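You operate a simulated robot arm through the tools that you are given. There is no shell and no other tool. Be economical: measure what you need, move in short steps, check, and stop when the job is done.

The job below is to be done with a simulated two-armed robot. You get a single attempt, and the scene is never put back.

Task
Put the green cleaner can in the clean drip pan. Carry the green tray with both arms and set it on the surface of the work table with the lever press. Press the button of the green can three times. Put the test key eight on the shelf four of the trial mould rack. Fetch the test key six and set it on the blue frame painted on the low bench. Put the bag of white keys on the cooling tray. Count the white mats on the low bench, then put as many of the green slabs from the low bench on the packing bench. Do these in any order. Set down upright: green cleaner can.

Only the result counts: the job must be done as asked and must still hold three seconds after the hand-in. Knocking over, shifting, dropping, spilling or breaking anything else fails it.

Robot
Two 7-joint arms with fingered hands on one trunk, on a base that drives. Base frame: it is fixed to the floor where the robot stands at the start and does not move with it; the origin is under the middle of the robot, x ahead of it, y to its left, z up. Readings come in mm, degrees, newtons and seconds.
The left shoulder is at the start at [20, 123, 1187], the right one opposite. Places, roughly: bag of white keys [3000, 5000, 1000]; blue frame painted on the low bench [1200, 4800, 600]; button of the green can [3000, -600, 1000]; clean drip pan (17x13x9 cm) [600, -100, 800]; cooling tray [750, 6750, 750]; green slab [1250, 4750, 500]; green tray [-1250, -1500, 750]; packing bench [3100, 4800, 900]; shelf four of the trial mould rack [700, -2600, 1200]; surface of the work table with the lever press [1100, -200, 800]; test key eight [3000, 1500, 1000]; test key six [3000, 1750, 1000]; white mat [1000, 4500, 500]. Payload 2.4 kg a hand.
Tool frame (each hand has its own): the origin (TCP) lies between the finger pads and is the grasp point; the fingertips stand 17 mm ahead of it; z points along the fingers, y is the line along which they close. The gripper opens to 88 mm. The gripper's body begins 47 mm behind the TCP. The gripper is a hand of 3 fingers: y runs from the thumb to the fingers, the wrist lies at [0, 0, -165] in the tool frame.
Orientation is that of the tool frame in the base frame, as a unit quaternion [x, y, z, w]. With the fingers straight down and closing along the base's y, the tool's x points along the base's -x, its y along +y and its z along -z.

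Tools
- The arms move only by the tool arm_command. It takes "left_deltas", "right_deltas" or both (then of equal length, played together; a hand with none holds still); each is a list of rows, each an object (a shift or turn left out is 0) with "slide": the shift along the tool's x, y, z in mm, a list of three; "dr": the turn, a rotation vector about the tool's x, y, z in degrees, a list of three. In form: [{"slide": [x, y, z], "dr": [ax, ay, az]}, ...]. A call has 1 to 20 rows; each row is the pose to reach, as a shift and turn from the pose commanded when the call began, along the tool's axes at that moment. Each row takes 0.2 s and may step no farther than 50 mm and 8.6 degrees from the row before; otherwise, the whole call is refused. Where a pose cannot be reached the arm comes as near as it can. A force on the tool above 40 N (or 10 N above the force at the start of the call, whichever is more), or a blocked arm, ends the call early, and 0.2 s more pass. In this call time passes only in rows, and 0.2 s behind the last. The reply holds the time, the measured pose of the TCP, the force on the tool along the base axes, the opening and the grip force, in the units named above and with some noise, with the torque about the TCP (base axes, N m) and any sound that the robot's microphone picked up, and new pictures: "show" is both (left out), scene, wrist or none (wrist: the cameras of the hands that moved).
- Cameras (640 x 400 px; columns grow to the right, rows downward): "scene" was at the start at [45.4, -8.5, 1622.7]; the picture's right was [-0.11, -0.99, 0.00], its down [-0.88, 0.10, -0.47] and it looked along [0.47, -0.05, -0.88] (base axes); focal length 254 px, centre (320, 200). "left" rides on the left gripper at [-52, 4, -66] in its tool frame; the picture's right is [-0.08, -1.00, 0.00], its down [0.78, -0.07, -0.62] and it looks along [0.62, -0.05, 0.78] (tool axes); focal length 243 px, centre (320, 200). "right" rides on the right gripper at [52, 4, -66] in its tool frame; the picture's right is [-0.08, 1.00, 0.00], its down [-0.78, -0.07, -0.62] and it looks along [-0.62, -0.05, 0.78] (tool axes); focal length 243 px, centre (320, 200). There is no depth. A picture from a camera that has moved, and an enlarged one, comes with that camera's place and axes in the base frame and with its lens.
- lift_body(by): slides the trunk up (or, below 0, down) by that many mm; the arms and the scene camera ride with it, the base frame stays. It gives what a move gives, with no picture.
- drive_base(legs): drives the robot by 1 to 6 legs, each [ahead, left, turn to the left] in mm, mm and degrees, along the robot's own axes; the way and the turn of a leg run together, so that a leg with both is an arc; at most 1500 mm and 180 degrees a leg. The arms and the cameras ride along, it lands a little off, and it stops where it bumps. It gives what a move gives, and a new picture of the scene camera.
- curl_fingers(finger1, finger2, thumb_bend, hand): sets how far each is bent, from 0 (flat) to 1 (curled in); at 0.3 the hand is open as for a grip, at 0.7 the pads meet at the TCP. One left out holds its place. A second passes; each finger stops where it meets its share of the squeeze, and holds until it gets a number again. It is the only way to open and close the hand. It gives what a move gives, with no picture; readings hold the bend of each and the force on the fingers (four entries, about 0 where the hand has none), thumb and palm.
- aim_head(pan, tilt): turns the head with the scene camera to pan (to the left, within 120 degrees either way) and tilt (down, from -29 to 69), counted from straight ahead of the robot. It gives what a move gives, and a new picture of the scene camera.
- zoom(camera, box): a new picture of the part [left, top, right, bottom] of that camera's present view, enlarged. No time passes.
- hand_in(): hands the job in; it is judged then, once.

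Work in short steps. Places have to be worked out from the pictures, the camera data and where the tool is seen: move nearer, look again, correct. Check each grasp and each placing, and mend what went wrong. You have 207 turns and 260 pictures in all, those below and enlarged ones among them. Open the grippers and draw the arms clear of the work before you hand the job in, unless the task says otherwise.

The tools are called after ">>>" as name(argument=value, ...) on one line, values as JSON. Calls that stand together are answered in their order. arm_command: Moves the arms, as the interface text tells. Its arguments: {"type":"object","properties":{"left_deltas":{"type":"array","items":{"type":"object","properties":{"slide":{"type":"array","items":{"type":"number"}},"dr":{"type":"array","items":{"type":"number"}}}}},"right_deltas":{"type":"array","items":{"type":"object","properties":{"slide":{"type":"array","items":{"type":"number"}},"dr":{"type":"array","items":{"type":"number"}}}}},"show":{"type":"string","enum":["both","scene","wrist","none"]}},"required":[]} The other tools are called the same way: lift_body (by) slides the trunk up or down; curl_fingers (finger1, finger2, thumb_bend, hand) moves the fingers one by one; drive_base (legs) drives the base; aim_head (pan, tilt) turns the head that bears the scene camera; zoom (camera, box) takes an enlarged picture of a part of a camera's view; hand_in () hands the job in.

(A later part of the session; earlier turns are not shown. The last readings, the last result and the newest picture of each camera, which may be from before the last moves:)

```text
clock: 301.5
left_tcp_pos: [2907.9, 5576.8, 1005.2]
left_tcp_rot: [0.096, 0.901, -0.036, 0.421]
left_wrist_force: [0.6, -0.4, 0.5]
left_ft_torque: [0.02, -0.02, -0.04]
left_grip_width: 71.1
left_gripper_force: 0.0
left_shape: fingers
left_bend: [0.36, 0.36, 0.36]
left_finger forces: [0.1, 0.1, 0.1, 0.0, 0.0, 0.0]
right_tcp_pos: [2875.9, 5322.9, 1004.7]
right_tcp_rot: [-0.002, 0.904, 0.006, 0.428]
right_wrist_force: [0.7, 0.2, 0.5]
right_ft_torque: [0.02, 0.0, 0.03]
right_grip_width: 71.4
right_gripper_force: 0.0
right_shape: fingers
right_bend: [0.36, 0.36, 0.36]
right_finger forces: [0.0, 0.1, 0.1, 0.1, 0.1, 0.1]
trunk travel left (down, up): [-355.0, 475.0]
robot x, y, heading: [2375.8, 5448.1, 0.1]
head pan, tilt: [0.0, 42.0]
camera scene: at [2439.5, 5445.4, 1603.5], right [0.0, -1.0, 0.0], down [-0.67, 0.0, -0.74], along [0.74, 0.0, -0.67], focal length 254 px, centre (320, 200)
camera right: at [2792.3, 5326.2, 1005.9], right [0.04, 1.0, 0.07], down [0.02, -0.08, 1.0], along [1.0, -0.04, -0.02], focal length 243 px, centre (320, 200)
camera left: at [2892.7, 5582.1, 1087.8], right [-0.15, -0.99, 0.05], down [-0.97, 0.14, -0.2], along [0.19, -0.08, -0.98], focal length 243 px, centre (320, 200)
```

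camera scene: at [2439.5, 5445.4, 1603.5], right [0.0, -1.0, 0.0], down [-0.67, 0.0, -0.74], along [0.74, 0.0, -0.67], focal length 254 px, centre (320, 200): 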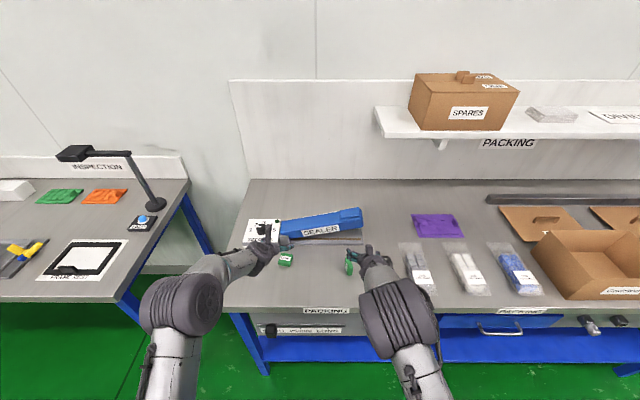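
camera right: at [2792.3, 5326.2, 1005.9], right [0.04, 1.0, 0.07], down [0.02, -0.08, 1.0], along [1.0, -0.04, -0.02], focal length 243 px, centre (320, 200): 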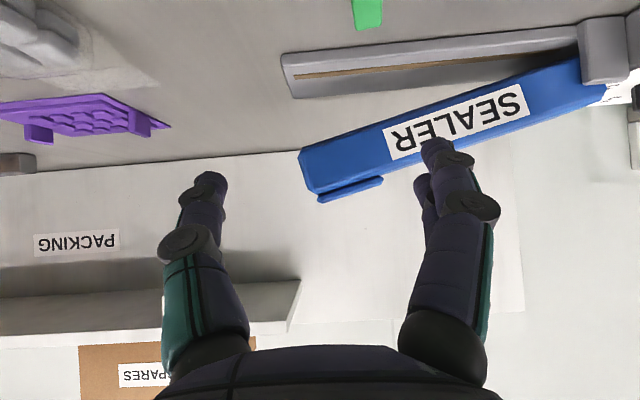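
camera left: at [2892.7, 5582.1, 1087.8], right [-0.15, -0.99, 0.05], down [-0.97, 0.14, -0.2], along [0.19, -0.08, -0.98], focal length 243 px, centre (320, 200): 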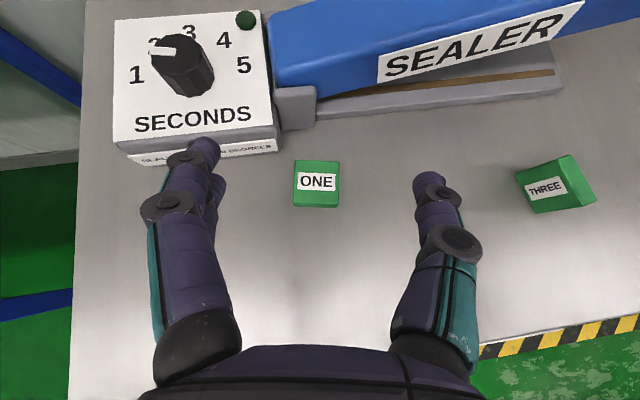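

Both slabs rest on the packing bench. Next the bag of white keys; zoom on the bags.

>>> zoom(camera="scene", box=[380, 220, 560, 320])

```text
3.56 times, centred on (470, 270) of scene
camera zoom: at [2439.5, 5445.4, 1603.5], right [0.0, -1.0, 0.0], down [-0.67, 0.0, -0.74], along [0.74, 0.0, -0.67], focal length 902 px, centre (-213, -49)
```

zoom: 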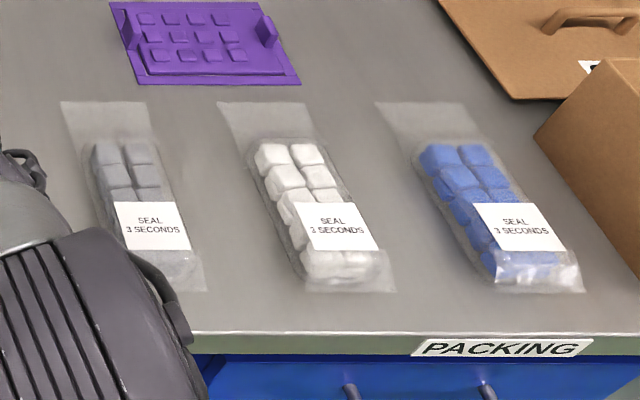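

Bag contents centre about (2888, 4961), along x, ≈60 mm wide, on z≈860. Move the base so the right hand faces it and open the hand wide.

>>> drive_base(legs=[[-20, -362, 0]])

>>> curl_fingers(hand="right", finger1=0.28, finger2=0.28, thumb_bend=0.28)

>>> arm_command(right_deltas=[{"slide": [40, 0, 20]}, {"slide": [60, 0, 0]}], show="both")

```text
clock: 303.8
left_tcp_pos: [2889.9, 5226.7, 1005.2]
left_tcp_rot: [0.091, 0.902, -0.034, 0.421]
left_wrist_force: [-0.6, 1.0, 0.1]
left_ft_torque: [-0.02, 0.0, 0.0]
left_grip_width: 71.1
left_gripper_force: 0.1
left_shape: fingers
left_bend: [0.36, 0.36, 0.36]
left_finger forces: [0.0, 0.0, 0.0, 0.1, 0.0, 0.0]
right_tcp_pos: [2860.8, 4972.4, 1003.6]
right_tcp_rot: [-0.006, 0.904, 0.008, 0.428]
right_wrist_force: [0.3, -0.7, -0.9]
right_ft_torque: [-0.03, 0.01, -0.04]
right_grip_width: 71.7
right_gripper_force: 0.1
right_shape: fingers
right_bend: [0.36, 0.36, 0.36]
right_finger forces: [0.0, 0.0, 0.0, 0.0, 0.0, 0.1]
trunk travel left (down, up): [-355.0, 475.0]
robot x, y, heading: [2357.1, 5092.7, 0.4]
head pan, tilt: [0.0, 42.0]
camera scene: at [2422.4, 5091.8, 1603.4], right [0.01, -1.0, 0.0], down [-0.67, -0.01, -0.74], along [0.74, 0.01, -0.67], focal length 254 px, centre (320, 200)
```

scene: 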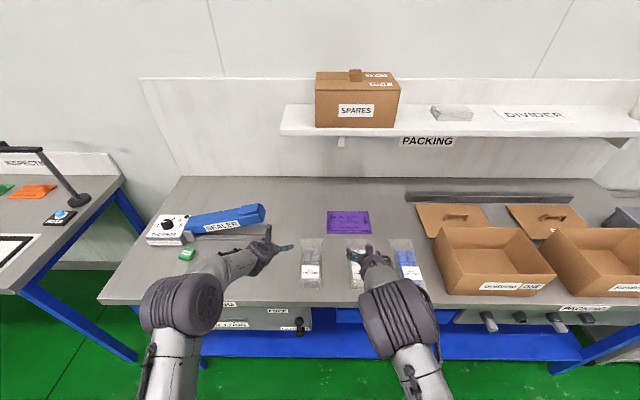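

```text
clock: 304.8
left_tcp_pos: [2890.2, 5227.8, 1005.1]
left_tcp_rot: [0.092, 0.902, -0.034, 0.42]
left_wrist_force: [0.6, 0.4, -0.5]
left_ft_torque: [0.0, 0.01, 0.0]
left_grip_width: 71.1
left_gripper_force: 0.1
left_shape: fingers
left_bend: [0.36, 0.36, 0.36]
left_finger forces: [0.1, 0.1, 0.0, 0.1, 0.0, 0.0]
right_tcp_pos: [2859.9, 4973.7, 1004.8]
right_tcp_rot: [-0.006, 0.904, 0.007, 0.428]
right_wrist_force: [0.4, 0.0, -0.3]
right_ft_torque: [0.02, -0.01, 0.01]
right_grip_width: 87.1
right_gripper_force: 0.0
right_shape: fingers
right_bend: [0.28, 0.28, 0.28]
right_finger forces: [0.0, 0.0, 0.0, 0.0, 0.1, 0.1]
trunk travel left (down, up): [-355.0, 475.0]
robot x, y, heading: [2358.3, 5091.3, 0.7]
head pan, tilt: [0.0, 42.0]
```

```text
clock: 305.4
left_tcp_pos: [2890.4, 5228.9, 1004.1]
left_tcp_rot: [0.091, 0.902, -0.034, 0.42]
left_wrist_force: [-0.9, 0.7, 0.1]
left_ft_torque: [-0.02, 0.02, 0.0]
left_grip_width: 71.2
left_gripper_force: 0.0
left_shape: fingers
left_bend: [0.36, 0.36, 0.36]
left_finger forces: [0.0, 0.1, 0.1, 0.1, 0.1, 0.0]
right_tcp_pos: [2818.6, 4971.4, 957.7]
right_tcp_rot: [-0.007, 0.904, 0.007, 0.428]
right_wrist_force: [0.3, 0.3, -0.5]
right_ft_torque: [-0.02, -0.04, 0.02]
right_grip_width: 87.0
right_gripper_force: 0.0
right_shape: fingers
right_bend: [0.28, 0.28, 0.28]
right_finger forces: [0.0, 0.0, 0.0, 0.1, 0.1, 0.0]
trunk travel left (down, up): [-355.0, 475.0]
robot x, y, heading: [2357.4, 5094.2, 0.6]
head pan, tilt: [0.0, 42.0]
camera scene: at [2421.8, 5092.9, 1603.5], right [0.01, -1.0, 0.0], down [-0.67, -0.01, -0.74], along [0.74, 0.01, -0.67], focal length 254 px, centre (320, 200)
camera right: at [2735.6, 4973.9, 958.3], right [0.04, 1.0, 0.07], down [0.01, -0.07, 1.0], along [1.0, -0.03, -0.02], focal length 243 px, centre (320, 200)
```

scene: 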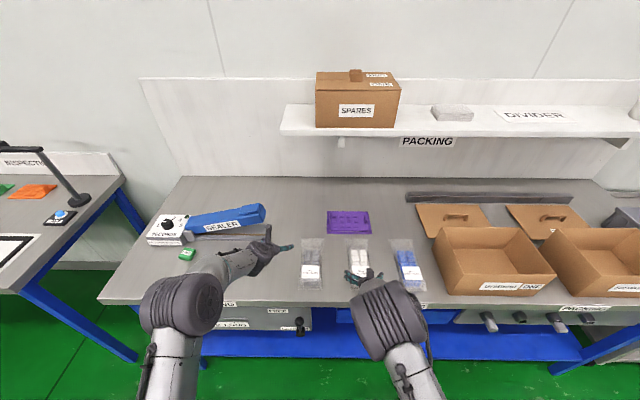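
right: 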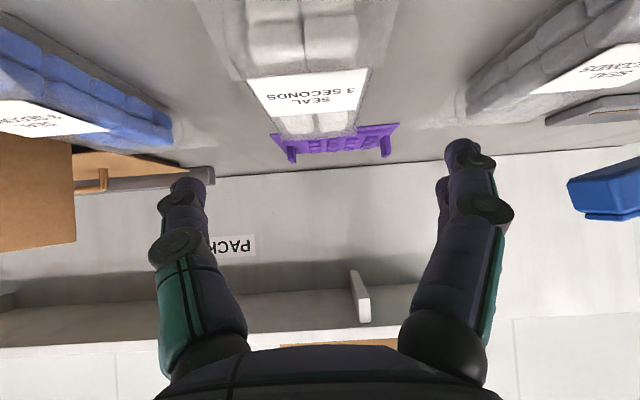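

Bag at y≈4969. Approach along the tool axis.

>>> arm_command(right_deltas=[{"slide": [4, -2, 35]}, {"slide": [9, -2, 72]}], show="wrist")

```text
clock: 306.0
left_tcp_pos: [2890.5, 5227.6, 1003.6]
left_tcp_rot: [0.091, 0.902, -0.034, 0.421]
left_wrist_force: [0.0, 1.2, 0.8]
left_ft_torque: [0.03, 0.01, -0.01]
left_grip_width: 71.0
left_gripper_force: 0.0
left_shape: fingers
left_bend: [0.36, 0.36, 0.36]
left_finger forces: [0.0, 0.0, 0.0, 0.0, 0.1, 0.1]
right_tcp_pos: [2871.6, 4971.7, 906.4]
right_tcp_rot: [-0.006, 0.904, 0.008, 0.428]
right_wrist_force: [-0.3, 0.0, 0.0]
right_ft_torque: [0.0, 0.02, 0.01]
right_grip_width: 87.1
right_gripper_force: 0.2
right_shape: fingers
right_bend: [0.28, 0.28, 0.28]
right_finger forces: [0.0, 0.1, 0.1, 0.0, 0.1, 0.1]
trunk travel left (down, up): [-355.0, 475.0]
robot x, y, heading: [2355.6, 5096.3, 0.6]
head pan, tilt: [0.0, 42.0]
camera right: at [2787.7, 4975.3, 907.5], right [0.04, 1.0, 0.07], down [0.02, -0.08, 1.0], along [1.0, -0.03, -0.02], focal length 243 px, centre (320, 200)
```

right: 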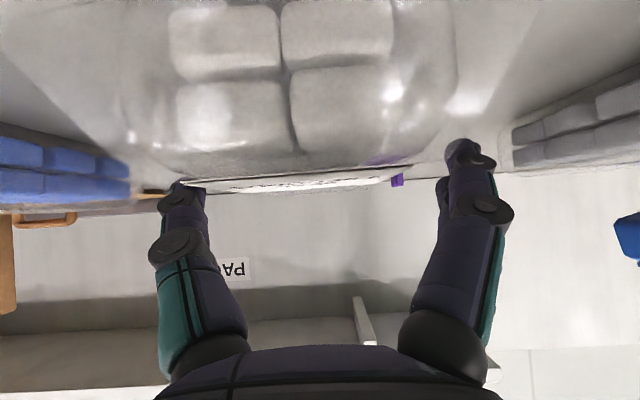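

The bag is about 37 mm high and centred nearer y≈4963. Shift 8 mm sideways and go in.

>>> arm_command(right_deltas=[{"slide": [0, -8, 2]}, {"slide": [1, -8.5, 16]}, {"slide": [2, -8.5, 29]}], show="wrist")

>>> zoom(camera="scene", box=[280, 220, 440, 320])

```text
clock: 306.8
left_tcp_pos: [2887.1, 5227.4, 1006.4]
left_tcp_rot: [0.091, 0.901, -0.034, 0.422]
left_wrist_force: [0.0, -0.3, 0.1]
left_ft_torque: [-0.01, 0.01, 0.0]
left_grip_width: 71.1
left_gripper_force: 0.0
left_shape: fingers
left_bend: [0.36, 0.36, 0.36]
left_finger forces: [0.1, 0.0, 0.0, 0.1, 0.0, 0.0]
right_tcp_pos: [2891.7, 4964.1, 888.7]
right_tcp_rot: [-0.007, 0.902, 0.008, 0.432]
right_wrist_force: [-5.2, 0.9, 23.5]
right_ft_torque: [0.34, 0.58, 0.01]
right_grip_width: 95.6
right_gripper_force: 11.2
right_shape: fingers
right_bend: [0.27, 0.28, 0.28]
right_finger forces: [15.6, 0.0, 0.0, 0.1, 6.7, 0.0]
trunk travel left (down, up): [-355.0, 475.0]
robot x, y, heading: [2359.2, 5091.6, 0.5]
head pan, tilt: [0.0, 42.0]
camera right: at [2808.2, 4967.3, 889.2], right [0.03, 1.0, 0.07], down [0.01, -0.08, 1.0], along [1.0, -0.03, -0.01], focal length 243 px, centre (320, 200)
```

right: 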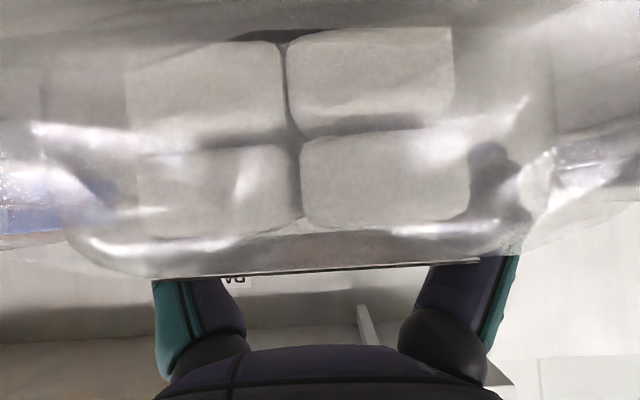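

```text
4.00 times, centred on (360, 270) of scene
camera zoom: at [2418.5, 5093.3, 1603.9], right [0.01, -1.0, 0.0], down [-0.67, -0.01, -0.74], along [0.74, 0.01, -0.67], focal length 1014 px, centre (160, -80)
```

zoom: 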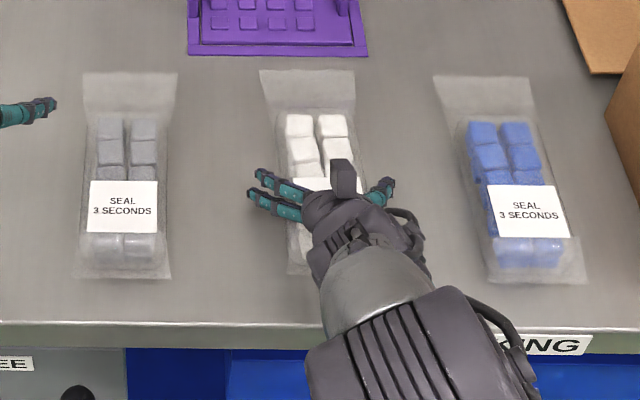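

Fingertips press on the bag's sides; back off and open wider.

>>> arm_command(right_deltas=[{"slide": [0, 0, -20]}, {"slide": [0, 0, -35]}], show="none")

>>> curl_fingers(hand="right", finger1=0.12, finger2=0.12, thumb_bend=0.12)

>>> zoom(camera="right", box=[0, 0, 640, 400])

>>> zoom(camera="scene", box=[280, 220, 440, 320])

```text
clock: 307.4
left_tcp_pos: [2889.3, 5228.0, 1004.5]
left_tcp_rot: [0.091, 0.902, -0.034, 0.42]
left_wrist_force: [-1.3, -0.2, -0.6]
left_ft_torque: [-0.01, 0.02, 0.03]
left_grip_width: 71.0
left_gripper_force: 0.1
left_shape: fingers
left_bend: [0.36, 0.36, 0.36]
left_finger forces: [0.0, 0.1, 0.0, 0.0, 0.0, 0.0]
right_tcp_pos: [2864.7, 4963.5, 906.9]
right_tcp_rot: [-0.006, 0.904, 0.008, 0.428]
right_wrist_force: [-0.6, 0.4, -1.0]
right_ft_torque: [-0.02, 0.02, 0.0]
right_grip_width: 88.2
right_gripper_force: 0.1
right_shape: fingers
right_bend: [0.28, 0.28, 0.28]
right_finger forces: [0.0, 0.0, 0.0, 0.1, 0.0, 0.0]
trunk travel left (down, up): [-355.0, 475.0]
robot x, y, heading: [2353.9, 5094.5, 0.3]
head pan, tilt: [0.0, 42.0]
```

```text
clock: 308.4
left_tcp_pos: [2891.1, 5227.2, 1004.8]
left_tcp_rot: [0.091, 0.902, -0.033, 0.421]
left_wrist_force: [0.3, 0.1, -0.1]
left_ft_torque: [-0.02, -0.03, -0.01]
left_grip_width: 71.1
left_gripper_force: 0.0
left_shape: fingers
left_bend: [0.36, 0.36, 0.36]
left_finger forces: [0.0, 0.0, 0.0, 0.1, 0.0, 0.1]
right_tcp_pos: [2864.6, 4963.3, 906.8]
right_tcp_rot: [-0.006, 0.903, 0.007, 0.429]
right_wrist_force: [0.6, -0.3, 0.4]
right_ft_torque: [-0.01, -0.01, 0.04]
right_grip_width: 106.6
right_gripper_force: 0.0
right_shape: fingers
right_bend: [0.12, 0.12, 0.12]
right_finger forces: [0.1, 0.0, 0.1, 0.1, 0.0, 0.0]
trunk travel left (down, up): [-355.0, 475.0]
robot x, y, heading: [2357.3, 5091.7, 0.7]
head pan, tilt: [0.0, 42.0]
```

```text
1.00 times, centred on (320, 200) of right
camera zoom: at [2780.7, 4966.3, 908.9], right [0.04, 1.0, 0.07], down [0.02, -0.07, 1.0], along [1.0, -0.03, -0.02], focal length 243 px, centre (320, 200)
```

zoom: 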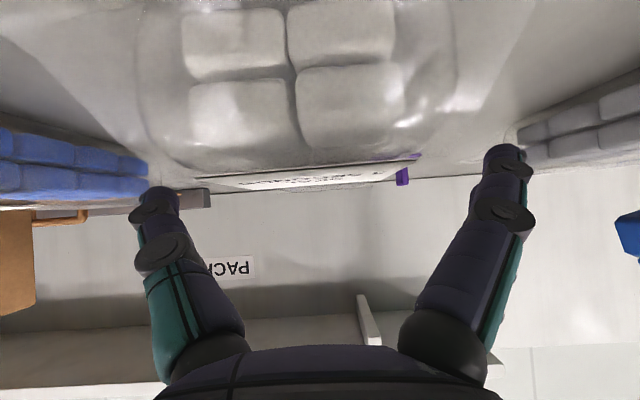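

```text
4.00 times, centred on (360, 270) of scene
camera zoom: at [2422.4, 5092.8, 1603.4], right [0.01, -1.0, 0.0], down [-0.67, -0.01, -0.74], along [0.74, 0.01, -0.67], focal length 1014 px, centre (160, -80)
```

zoom: 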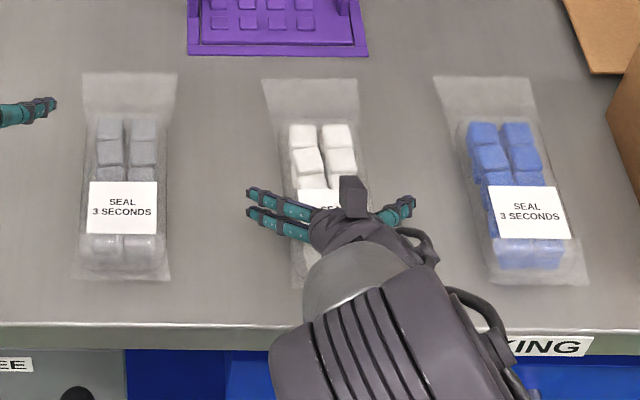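

Shift 5 mm more to the bag's centre line and go in with the wider opening.

>>> arm_command(right_deltas=[{"slide": [0, -5, 4]}, {"slide": [1, -5, 20]}, {"slide": [1.5, -5, 30]}, {"slide": [1.5, -5, 36]}], show="wrist")

```text
clock: 309.4
left_tcp_pos: [2888.7, 5228.4, 1005.4]
left_tcp_rot: [0.092, 0.901, -0.035, 0.422]
left_wrist_force: [-0.8, 0.4, 0.3]
left_ft_torque: [-0.02, 0.07, -0.02]
left_grip_width: 71.1
left_gripper_force: 0.1
left_shape: fingers
left_bend: [0.36, 0.36, 0.36]
left_finger forces: [0.0, 0.0, 0.0, 0.0, 0.0, 0.1]
right_tcp_pos: [2890.6, 4960.2, 886.9]
right_tcp_rot: [-0.006, 0.902, 0.009, 0.431]
right_wrist_force: [-4.6, 0.3, 23.2]
right_ft_torque: [0.65, 0.69, 0.08]
right_grip_width: 113.3
right_gripper_force: 10.6
right_shape: fingers
right_bend: [0.12, 0.12, 0.11]
right_finger forces: [19.1, 0.0, 0.0, 0.0, 2.3, 0.0]
trunk travel left (down, up): [-355.0, 475.0]
robot x, y, heading: [2356.9, 5096.6, 1.0]
head pan, tilt: [0.0, 42.0]
camera right: at [2807.8, 4962.9, 887.2], right [0.04, 1.0, 0.08], down [0.01, -0.08, 1.0], along [1.0, -0.03, -0.01], focal length 243 px, centre (320, 200)
```

right: 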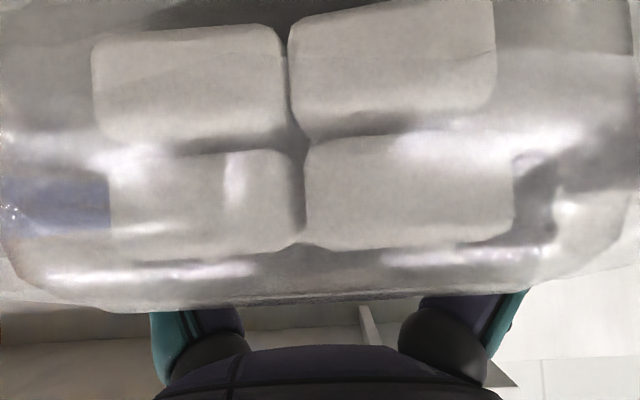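

A fingertip touches something low; ease up 2 mm and close on the bag.

>>> arm_command(right_deltas=[{"slide": [-1.5, 0, -2]}], show="none")

>>> curl_fingers(hand="right", finger1=0.65, finger2=0.65, thumb_bend=0.65)

>>> zoom(camera="right", box=[0, 0, 640, 400])

>>> zoom(camera="scene", box=[280, 220, 440, 320])

```text
clock: 309.8
left_tcp_pos: [2889.2, 5229.1, 1005.9]
left_tcp_rot: [0.091, 0.902, -0.034, 0.421]
left_wrist_force: [1.2, -0.3, 0.0]
left_ft_torque: [0.0, 0.01, -0.01]
left_grip_width: 71.3
left_gripper_force: 0.1
left_shape: fingers
left_bend: [0.36, 0.36, 0.36]
left_finger forces: [0.0, 0.0, 0.0, 0.0, 0.0, 0.0]
right_tcp_pos: [2890.3, 4959.7, 887.0]
right_tcp_rot: [-0.007, 0.903, 0.007, 0.429]
right_wrist_force: [-0.9, 0.1, 16.1]
right_ft_torque: [0.49, 0.52, 0.07]
right_grip_width: 112.6
right_gripper_force: 7.7
right_shape: fingers
right_bend: [0.12, 0.12, 0.11]
right_finger forces: [13.9, 0.0, 0.0, 0.1, 1.5, 0.1]
trunk travel left (down, up): [-355.0, 475.0]
robot x, y, heading: [2360.7, 5094.4, 0.6]
head pan, tilt: [0.0, 42.0]
```

```text
clock: 310.8
left_tcp_pos: [2889.3, 5228.0, 1006.2]
left_tcp_rot: [0.091, 0.902, -0.034, 0.421]
left_wrist_force: [0.5, 0.4, -0.2]
left_ft_torque: [-0.03, -0.04, 0.03]
left_grip_width: 71.5
left_gripper_force: 0.2
left_shape: fingers
left_bend: [0.36, 0.36, 0.36]
left_finger forces: [0.1, 0.0, 0.1, 0.0, 0.0, 0.0]
right_tcp_pos: [2891.5, 4959.6, 888.2]
right_tcp_rot: [-0.005, 0.903, 0.007, 0.43]
right_wrist_force: [-1.9, -1.9, 26.3]
right_ft_torque: [0.44, 0.63, -0.1]
right_grip_width: 68.2
right_gripper_force: 32.0
right_shape: fingers
right_bend: [0.64, 0.47, 0.55]
right_finger forces: [25.3, 11.0, 0.0, 0.0, 29.3, 0.0]
trunk travel left (down, up): [-355.0, 475.0]
robot x, y, heading: [2356.0, 5092.9, 0.6]
head pan, tilt: [0.0, 42.0]
```

```text
1.00 times, centred on (320, 200) of right
camera zoom: at [2807.0, 4962.9, 888.8], right [0.04, 1.0, 0.07], down [0.01, -0.07, 1.0], along [1.0, -0.04, -0.01], focal length 243 px, centre (320, 200)
```

zoom: 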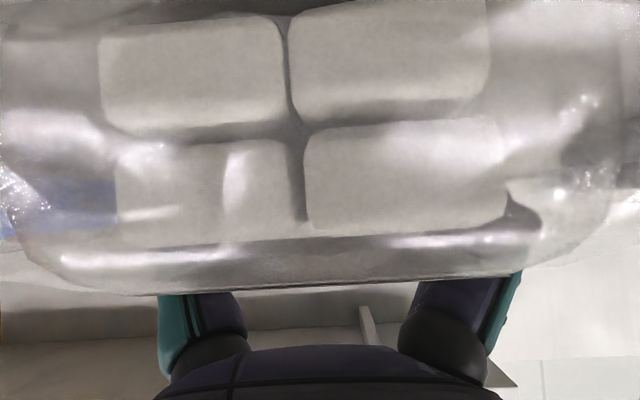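

```text
4.00 times, centred on (360, 270) of scene
camera zoom: at [2419.2, 5093.1, 1603.6], right [0.01, -1.0, 0.0], down [-0.67, -0.01, -0.74], along [0.74, 0.01, -0.67], focal length 1014 px, centre (160, -80)
```

zoom: 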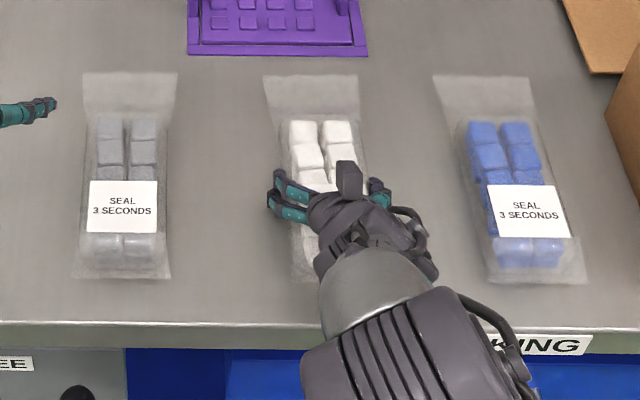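

The bag is squeezed at 68 mm. Lift slowly and check.

>>> arm_command(right_deltas=[{"slide": [-6, 0, -5]}, {"slide": [-14, 0, -11]}, {"slide": [-24, 0, -19]}, {"slide": [-36, 0, -30]}], show="wrist")

>>> zoom(camera="scene", box=[280, 200, 440, 320])

```text
clock: 311.8
left_tcp_pos: [2891.0, 5227.5, 1004.1]
left_tcp_rot: [0.091, 0.902, -0.034, 0.421]
left_wrist_force: [0.3, 0.0, 0.1]
left_ft_torque: [-0.02, 0.0, 0.0]
left_grip_width: 71.1
left_gripper_force: 0.0
left_shape: fingers
left_bend: [0.36, 0.36, 0.36]
left_finger forces: [0.0, 0.1, 0.1, 0.0, 0.0, 0.0]
right_tcp_pos: [2891.5, 4960.0, 932.3]
right_tcp_rot: [-0.005, 0.904, 0.007, 0.427]
right_wrist_force: [0.4, -0.2, -1.3]
right_ft_torque: [0.01, -0.01, -0.04]
right_grip_width: 63.1
right_gripper_force: 22.8
right_shape: fingers
right_bend: [0.62, 0.47, 0.55]
right_finger forces: [12.0, 10.3, 0.0, 0.0, 23.1, 0.0]
trunk travel left (down, up): [-355.0, 475.0]
robot x, y, heading: [2360.0, 5096.0, 0.5]
head pan, tilt: [0.0, 42.0]
camera right: at [2807.3, 4962.9, 933.6], right [0.04, 1.0, 0.07], down [0.02, -0.07, 1.0], along [1.0, -0.03, -0.02], focal length 243 px, centre (320, 200)
```

right: 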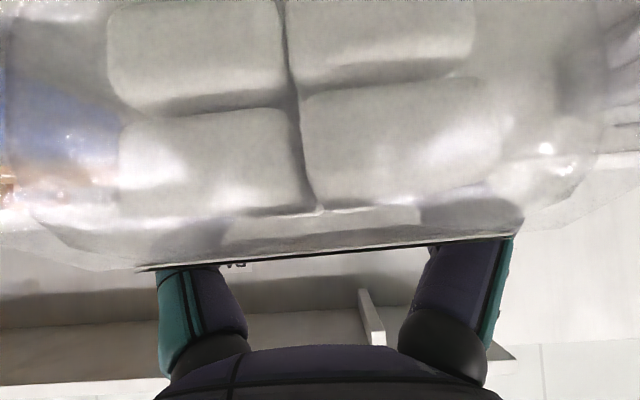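

```text
3.33 times, centred on (360, 260) of scene
camera zoom: at [2422.5, 5092.7, 1603.4], right [0.01, -1.0, 0.0], down [-0.67, -0.01, -0.74], along [0.74, 0.01, -0.67], focal length 845 px, centre (187, 0)
```

zoom: 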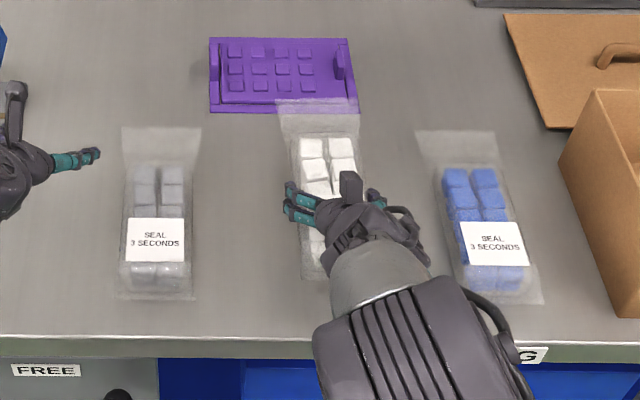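

The bag is up. Raise the trunk, back off, and look toward the cooling tray.

>>> lift_body(by=100)

>>> drive_base(legs=[[-300, 0, 0], [0, 500, 0]])

>>> aim_head(pan=115, tilt=28)

```text
clock: 313.1
left_tcp_pos: [2891.6, 5227.5, 1104.1]
left_tcp_rot: [0.091, 0.902, -0.034, 0.421]
left_wrist_force: [-0.1, 0.6, -0.2]
left_ft_torque: [-0.02, 0.01, 0.03]
left_grip_width: 70.9
left_gripper_force: 0.0
left_shape: fingers
left_bend: [0.36, 0.36, 0.36]
left_finger forces: [0.0, 0.0, 0.1, 0.0, 0.1, 0.0]
right_tcp_pos: [2890.6, 4961.4, 1032.5]
right_tcp_rot: [-0.006, 0.904, 0.008, 0.428]
right_wrist_force: [1.2, 0.2, -2.2]
right_ft_torque: [0.03, 0.02, 0.0]
right_grip_width: 63.2
right_gripper_force: 22.5
right_shape: fingers
right_bend: [0.62, 0.47, 0.55]
right_finger forces: [12.1, 10.1, 0.0, 0.1, 23.0, 0.0]
trunk travel left (down, up): [-455.0, 375.0]
robot x, y, heading: [2359.5, 5091.2, 0.7]
head pan, tilt: [0.0, 42.0]
```

```text
clock: 317.6
left_tcp_pos: [2583.7, 5723.4, 1103.7]
left_tcp_rot: [0.085, 0.903, -0.031, 0.421]
left_wrist_force: [0.0, -0.2, 1.1]
left_ft_torque: [0.02, 0.01, 0.0]
left_grip_width: 70.8
left_gripper_force: 0.1
left_shape: fingers
left_bend: [0.36, 0.36, 0.36]
left_finger forces: [0.1, 0.0, 0.1, 0.0, 0.0, 0.0]
right_tcp_pos: [2587.4, 5457.3, 1032.6]
right_tcp_rot: [-0.012, 0.904, 0.01, 0.427]
right_wrist_force: [1.0, 0.6, -1.9]
right_ft_torque: [0.02, -0.02, 0.0]
right_grip_width: 63.3
right_gripper_force: 22.3
right_shape: fingers
right_bend: [0.62, 0.47, 0.55]
right_finger forces: [12.1, 10.1, 0.0, 0.0, 23.0, 0.0]
trunk travel left (down, up): [-455.0, 375.0]
robot x, y, heading: [2052.7, 5579.7, 1.3]
head pan, tilt: [0.0, 42.0]
camera scene: at [2117.5, 5582.6, 1703.4], right [0.02, -1.0, 0.0], down [-0.67, -0.02, -0.74], along [0.74, 0.02, -0.67], focal length 254 px, centre (320, 200)
```

scene: 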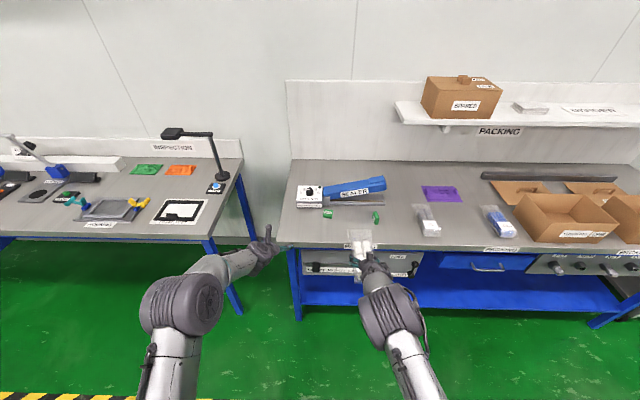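

```text
clock: 319.6
left_tcp_pos: [2582.6, 5722.4, 1105.1]
left_tcp_rot: [0.085, 0.903, -0.03, 0.42]
left_wrist_force: [0.2, 0.1, 1.0]
left_ft_torque: [0.03, 0.01, -0.01]
left_grip_width: 71.2
left_gripper_force: 0.1
left_shape: fingers
left_bend: [0.36, 0.36, 0.36]
left_finger forces: [0.0, 0.0, 0.1, 0.0, 0.1, 0.0]
right_tcp_pos: [2587.6, 5455.4, 1032.1]
right_tcp_rot: [-0.012, 0.904, 0.011, 0.428]
right_wrist_force: [0.0, 0.1, -1.5]
right_ft_torque: [-0.02, -0.02, -0.03]
right_grip_width: 63.3
right_gripper_force: 22.6
right_shape: fingers
right_bend: [0.62, 0.47, 0.55]
right_finger forces: [12.0, 10.1, 0.0, 0.1, 23.0, 0.0]
trunk travel left (down, up): [-455.0, 375.0]
robot x, y, heading: [2051.1, 5579.6, 1.1]
head pan, tilt: [115.0, 28.0]
camera scene: at [1993.4, 5661.4, 1724.9], right [0.9, 0.44, 0.0], down [0.21, -0.42, -0.88], along [-0.39, 0.79, -0.47], focal length 254 px, centre (320, 200)
```

scene: 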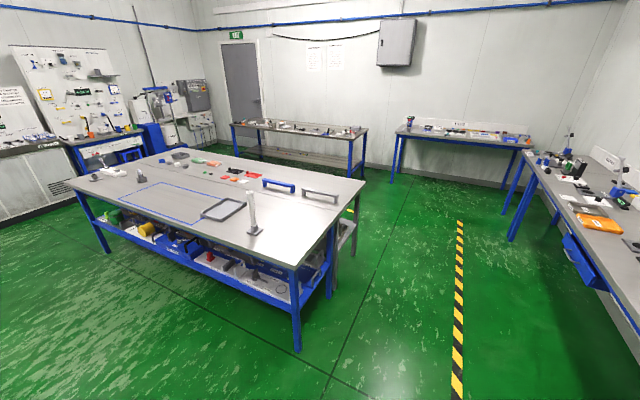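

The grey tray at about (736, 6709) on the long table should be the cooling tray. Zoom in.

>>> zoom(camera="scene", box=[170, 160, 330, 260])

>>> zoom(camera="scene", box=[60, 130, 380, 290])

```text
4.00 times, centred on (250, 210) of scene
camera zoom: at [1993.4, 5661.4, 1724.9], right [0.9, 0.44, 0.0], down [0.21, -0.42, -0.88], along [-0.39, 0.79, -0.47], focal length 1014 px, centre (600, 160)
```

zoom: 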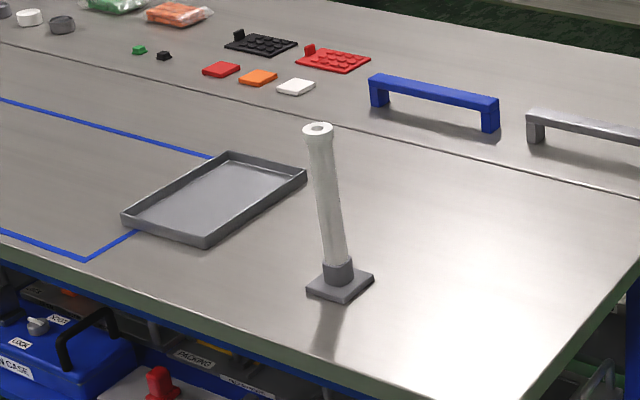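

```text
2.00 times, centred on (220, 210) of scene
camera zoom: at [1993.4, 5661.4, 1724.9], right [0.9, 0.44, 0.0], down [0.21, -0.42, -0.88], along [-0.39, 0.79, -0.47], focal length 507 px, centre (520, 180)
```

zoom: 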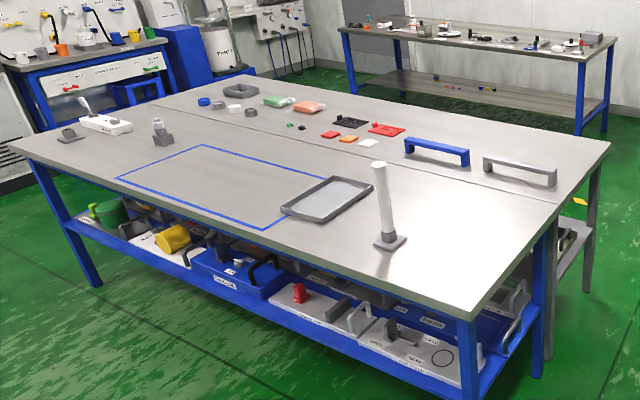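

The tray spans about x 635–827, y 6603–6855; a tall white column stands at (1093, 6621), to be avoided. I drive to face it.

>>> drive_base(legs=[[0, 0, 89], [0, 1190, 0]])

>>> aim_head(pan=0, tilt=42)

```text
clock: 329.3
left_tcp_pos: [747.5, 6051.9, 1104.4]
left_tcp_rot: [-0.585, 0.693, 0.279, 0.318]
left_wrist_force: [-0.7, 0.8, -0.3]
left_ft_torque: [0.04, -0.04, 0.0]
left_grip_width: 71.1
left_gripper_force: 0.1
left_shape: fingers
left_bend: [0.36, 0.36, 0.36]
left_finger forces: [0.0, 0.0, 0.0, 0.1, 0.0, 0.0]
right_tcp_pos: [1012.8, 6062.1, 1032.4]
right_tcp_rot: [0.654, -0.624, -0.313, -0.292]
right_wrist_force: [-0.1, -0.7, -1.8]
right_ft_torque: [0.01, 0.02, -0.03]
right_grip_width: 63.0
right_gripper_force: 22.1
right_shape: fingers
right_bend: [0.61, 0.47, 0.55]
right_finger forces: [11.6, 9.7, 0.1, 0.0, 22.2, 0.0]
trunk travel left (down, up): [-455.0, 375.0]
robot x, y, heading: [900.2, 5523.6, 92.7]
head pan, tilt: [115.0, 28.0]
camera scene: at [819.4, 5462.0, 1724.9], right [-0.46, 0.89, 0.0], down [0.42, 0.22, -0.88], along [-0.78, -0.41, -0.47], focal length 254 px, centre (320, 200)
```

scene: 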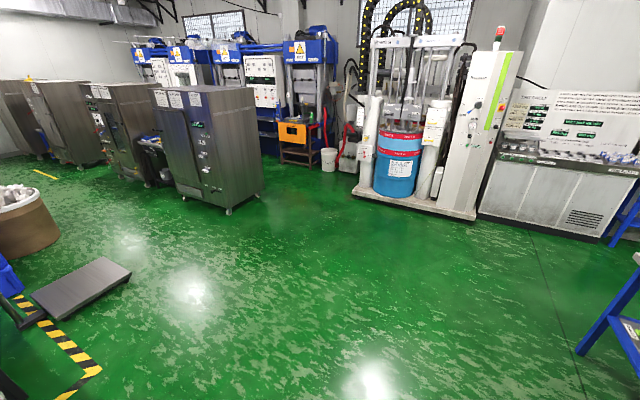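

```text
clock: 331.3
left_tcp_pos: [745.9, 6053.0, 1104.6]
left_tcp_rot: [-0.585, 0.693, 0.278, 0.317]
left_wrist_force: [0.0, 0.4, -0.3]
left_ft_torque: [-0.01, -0.01, -0.02]
left_grip_width: 71.1
left_gripper_force: 0.0
left_shape: fingers
left_bend: [0.36, 0.36, 0.36]
left_finger forces: [0.0, 0.1, 0.1, 0.0, 0.0, 0.0]
right_tcp_pos: [1014.7, 6062.5, 1032.6]
right_tcp_rot: [0.653, -0.624, -0.313, -0.292]
right_wrist_force: [0.0, 0.3, -2.9]
right_ft_torque: [0.0, -0.02, 0.0]
right_grip_width: 62.9
right_gripper_force: 22.0
right_shape: fingers
right_bend: [0.61, 0.47, 0.55]
right_finger forces: [11.6, 9.9, 0.0, 0.0, 22.3, 0.1]
trunk travel left (down, up): [-455.0, 375.0]
robot x, y, heading: [899.6, 5527.5, 92.8]
head pan, tilt: [0.0, 42.0]
camera scene: at [896.9, 5587.7, 1703.4], right [1.0, 0.05, 0.0], down [0.03, -0.67, -0.74], along [-0.03, 0.74, -0.67], focal length 254 px, centre (320, 200)
```

scene: 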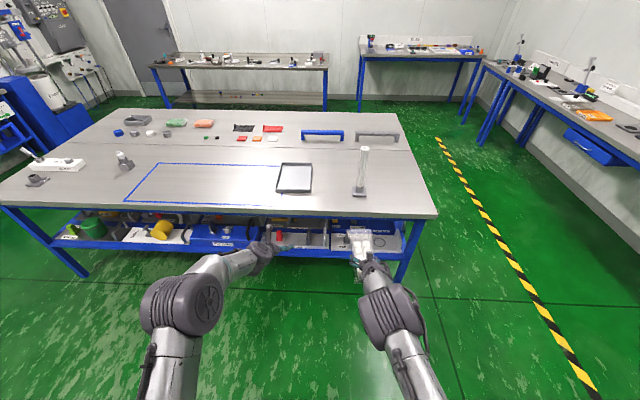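

Table top at z≈828, tray centre about (708, 6733). Drive so the right hand is in line with the tray.

>>> drive_base(legs=[[510, 285, -2.8]])

>>> zoom(camera="scene", box=[220, 130, 540, 330])

```text
clock: 334.7
left_tcp_pos: [453.8, 6572.6, 1103.3]
left_tcp_rot: [-0.577, 0.7, 0.275, 0.321]
left_wrist_force: [0.0, 0.1, -0.1]
left_ft_torque: [0.01, -0.01, -0.02]
left_grip_width: 71.2
left_gripper_force: 0.0
left_shape: fingers
left_bend: [0.36, 0.36, 0.36]
left_finger forces: [0.0, 0.0, 0.0, 0.0, 0.0, 0.1]
right_tcp_pos: [722.0, 6576.3, 1031.4]
right_tcp_rot: [0.647, -0.631, -0.31, -0.295]
right_wrist_force: [-0.4, 0.0, -2.4]
right_ft_torque: [0.0, 0.0, 0.01]
right_grip_width: 63.0
right_gripper_force: 21.8
right_shape: fingers
right_bend: [0.61, 0.47, 0.55]
right_finger forces: [11.8, 9.9, 0.1, 0.0, 22.4, 0.0]
trunk travel left (down, up): [-455.0, 375.0]
robot x, y, heading: [590.7, 6039.0, 91.2]
head pan, tilt: [0.0, 42.0]
camera scene: at [594.1, 6104.9, 1703.4], right [1.0, 0.02, 0.0], down [0.01, -0.67, -0.74], along [-0.02, 0.74, -0.67], focal length 254 px, centre (320, 200)
```

scene: 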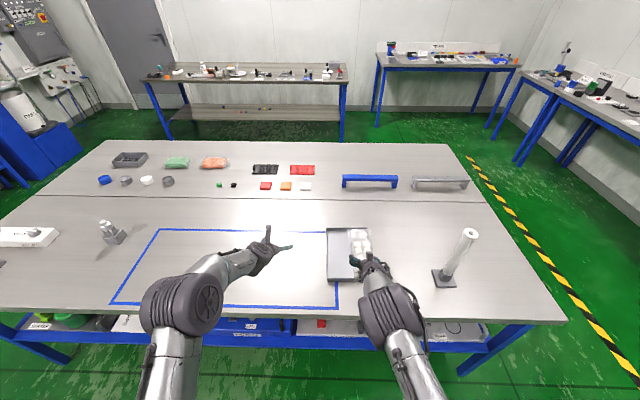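

```text
2.00 times, centred on (380, 230) of scene
camera zoom: at [594.1, 6104.9, 1703.4], right [1.0, 0.02, 0.0], down [0.01, -0.67, -0.74], along [-0.02, 0.74, -0.67], focal length 507 px, centre (200, 140)
```

zoom: 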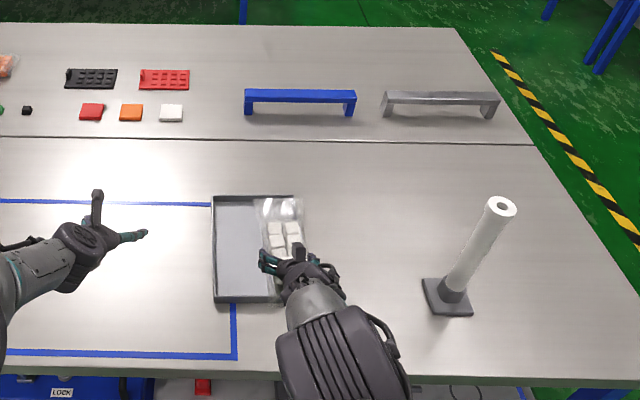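

Tray centre ≈ (694, 6745). Final base approach.

>>> drive_base(legs=[[112, 38, -1.2]])

>>> arm_command(right_deltas=[{"slide": [-8, 0, 26]}, {"slide": [5, 0, 55]}, {"slide": [35, 0, 80]}], show="both")

>>> zoom(camera="scene", box=[270, 180, 430, 300])

```text
clock: 335.9
left_tcp_pos: [424.6, 6689.2, 1103.5]
left_tcp_rot: [-0.571, 0.704, 0.272, 0.323]
left_wrist_force: [0.0, -0.2, -0.3]
left_ft_torque: [-0.02, -0.02, -0.01]
left_grip_width: 71.0
left_gripper_force: 0.2
left_shape: fingers
left_bend: [0.36, 0.36, 0.36]
left_finger forces: [0.1, 0.0, 0.0, 0.0, 0.1, 0.0]
right_tcp_pos: [693.0, 6686.3, 1032.0]
right_tcp_rot: [0.641, -0.637, -0.307, -0.298]
right_wrist_force: [-0.2, 0.1, -1.9]
right_ft_torque: [0.0, -0.03, -0.01]
right_grip_width: 62.9
right_gripper_force: 21.7
right_shape: fingers
right_bend: [0.61, 0.47, 0.55]
right_finger forces: [11.7, 9.9, 0.1, 0.0, 22.4, 0.0]
trunk travel left (down, up): [-455.0, 375.0]
robot x, y, heading: [554.2, 6157.2, 89.9]
head pan, tilt: [0.0, 42.0]
camera scene: at [554.6, 6218.6, 1703.3], right [1.0, 0.0, 0.0], down [0.0, -0.67, -0.74], along [0.0, 0.74, -0.67], focal length 254 px, centre (320, 200)
```

scene: 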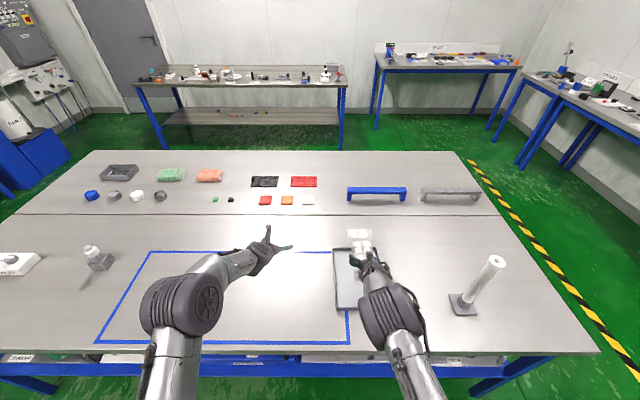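

```text
clock: 336.7
left_tcp_pos: [424.6, 6687.8, 1104.3]
left_tcp_rot: [-0.57, 0.705, 0.271, 0.322]
left_wrist_force: [-0.2, -0.2, 0.5]
left_ft_torque: [-0.01, 0.03, 0.01]
left_grip_width: 71.3
left_gripper_force: 0.1
left_shape: fingers
left_bend: [0.36, 0.36, 0.36]
left_finger forces: [0.1, 0.1, 0.0, 0.0, 0.0, 0.0]
right_tcp_pos: [692.9, 6723.3, 956.2]
right_tcp_rot: [0.641, -0.638, -0.305, -0.298]
right_wrist_force: [-0.2, -0.2, -2.1]
right_ft_torque: [-0.01, -0.01, 0.03]
right_grip_width: 63.0
right_gripper_force: 21.5
right_shape: fingers
right_bend: [0.6, 0.47, 0.55]
right_finger forces: [11.9, 9.8, 0.1, 0.0, 22.3, 0.0]
trunk travel left (down, up): [-455.0, 375.0]
robot x, y, heading: [554.3, 6149.9, 90.1]
head pan, tilt: [0.0, 42.0]
camera scene: at [555.9, 6216.8, 1703.4], right [1.0, 0.0, 0.0], down [0.0, -0.67, -0.74], along [0.0, 0.74, -0.67], focal length 254 px, centre (320, 200)
camera right: at [689.0, 6638.9, 957.1], right [-1.0, 0.05, 0.07], down [0.07, 0.02, 1.0], along [0.04, 1.0, -0.02], focal length 243 px, centre (320, 200)
```

scene: 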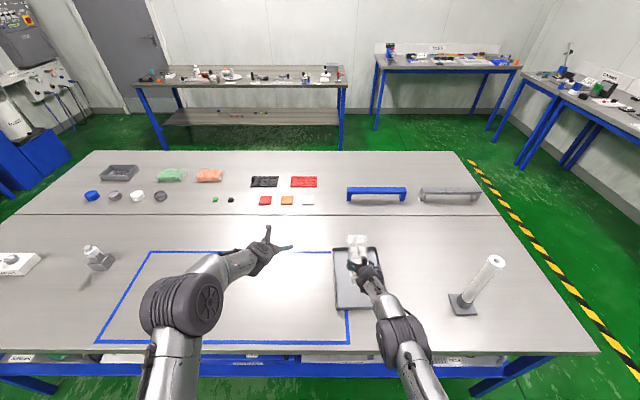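
right: 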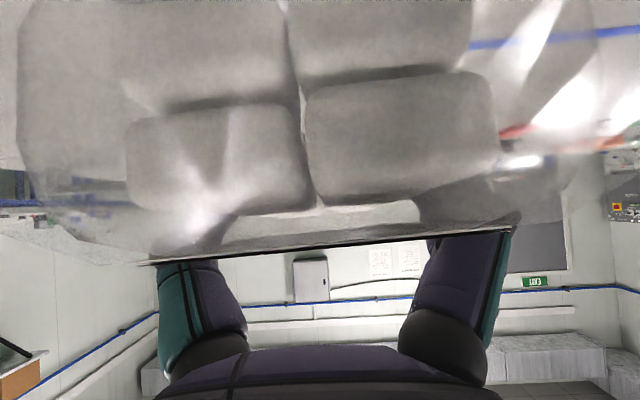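

```text
3.33 times, centred on (350, 240) of scene
camera zoom: at [555.9, 6216.8, 1703.4], right [1.0, 0.0, 0.0], down [0.0, -0.67, -0.74], along [0.0, 0.74, -0.67], focal length 845 px, centre (220, 67)
```

zoom: 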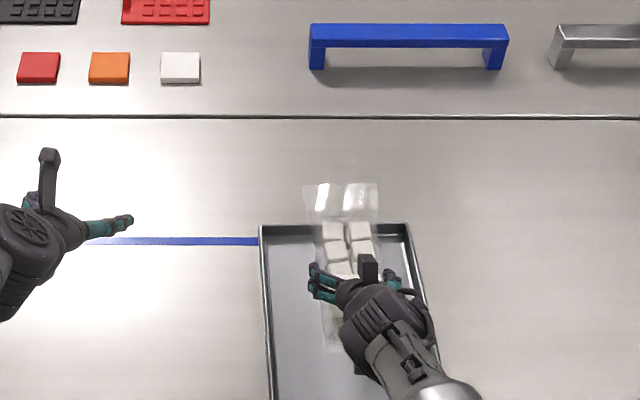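

The bag hangs over the tray. Lower in steps.

>>> arm_command(right_deltas=[{"slide": [19, -4, 16]}, {"slide": [38, -6, 32]}, {"slide": [58, -6, 48]}], show="none")

>>> arm_command(right_deltas=[{"slide": [3, 0, 2.5]}, {"slide": [6, 0, 5]}, {"slide": [9, 0, 7.5]}, {"slide": [12, 0, 10]}, {"slide": [15, 0, 12.5]}, {"slide": [18, 0, 15]}], show="scene")

>>> zoom(camera="scene", box=[270, 200, 430, 320])

```text
clock: 337.5
left_tcp_pos: [424.9, 6687.7, 1105.2]
left_tcp_rot: [-0.571, 0.704, 0.273, 0.322]
left_wrist_force: [0.3, 0.4, -0.8]
left_ft_torque: [-0.01, 0.02, 0.02]
left_grip_width: 71.2
left_gripper_force: 0.1
left_shape: fingers
left_bend: [0.36, 0.36, 0.36]
left_finger forces: [0.0, 0.1, 0.0, 0.1, 0.0, 0.0]
right_tcp_pos: [697.9, 6701.4, 906.6]
right_tcp_rot: [0.64, -0.637, -0.308, -0.298]
right_wrist_force: [-0.5, 0.8, -1.2]
right_ft_torque: [-0.05, 0.04, -0.03]
right_grip_width: 62.9
right_gripper_force: 22.0
right_shape: fingers
right_bend: [0.6, 0.47, 0.55]
right_finger forces: [12.0, 9.8, 0.1, 0.0, 21.9, 0.0]
right hand out of reach, approached as far as the arm can: row 1, 2, 3
trunk travel left (down, up): [-455.0, 375.0]
robot x, y, heading: [554.3, 6154.1, 90.3]
head pan, tilt: [0.0, 42.0]
```

```text
clock: 338.9
left_tcp_pos: [425.4, 6687.5, 1104.5]
left_tcp_rot: [-0.57, 0.705, 0.272, 0.323]
left_wrist_force: [-0.2, 0.1, 0.5]
left_ft_torque: [-0.03, -0.01, 0.02]
left_grip_width: 71.1
left_gripper_force: 0.0
left_shape: fingers
left_bend: [0.36, 0.36, 0.36]
left_finger forces: [0.0, 0.0, 0.1, 0.0, 0.1, 0.1]
right_tcp_pos: [699.9, 6692.9, 891.8]
right_tcp_rot: [0.641, -0.637, -0.307, -0.298]
right_wrist_force: [-0.1, -0.4, -1.7]
right_ft_torque: [-0.01, -0.02, -0.02]
right_grip_width: 62.7
right_gripper_force: 22.3
right_shape: fingers
right_bend: [0.6, 0.47, 0.55]
right_finger forces: [12.1, 9.8, 0.0, 0.0, 21.9, 0.0]
right hand out of reach, approached as far as the arm can: row 1, 2, 3, 4, 5, 6
trunk travel left (down, up): [-455.0, 375.0]
robot x, y, heading: [555.8, 6148.5, 90.3]
head pan, tilt: [0.0, 42.0]
camera scene: at [555.4, 6216.5, 1703.4], right [1.0, 0.0, 0.0], down [0.0, -0.67, -0.74], along [0.0, 0.74, -0.67], focal length 254 px, centre (320, 200)
```

scene: 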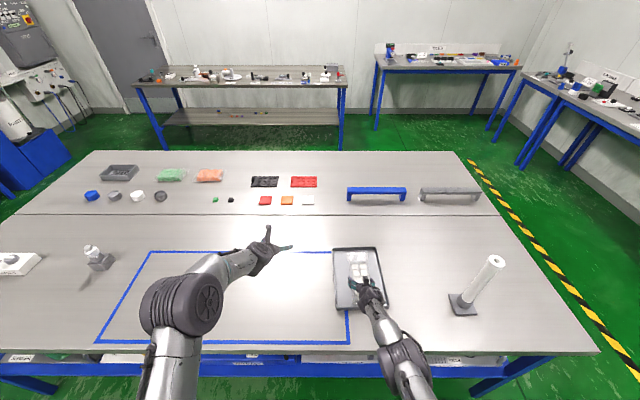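

```text
3.33 times, centred on (350, 260) of scene
camera zoom: at [555.4, 6216.5, 1703.4], right [1.0, 0.0, 0.0], down [0.0, -0.67, -0.74], along [0.0, 0.74, -0.67], focal length 845 px, centre (220, 0)
```

zoom: 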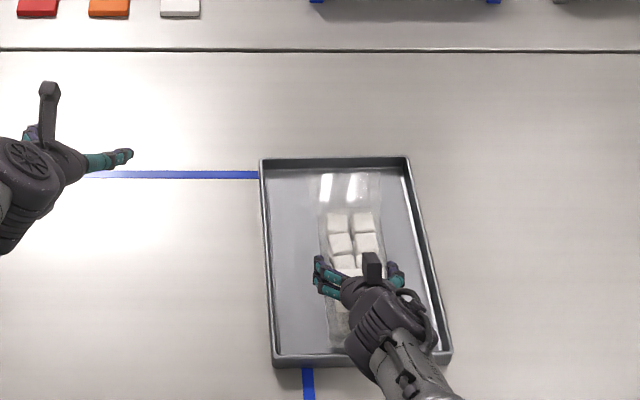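

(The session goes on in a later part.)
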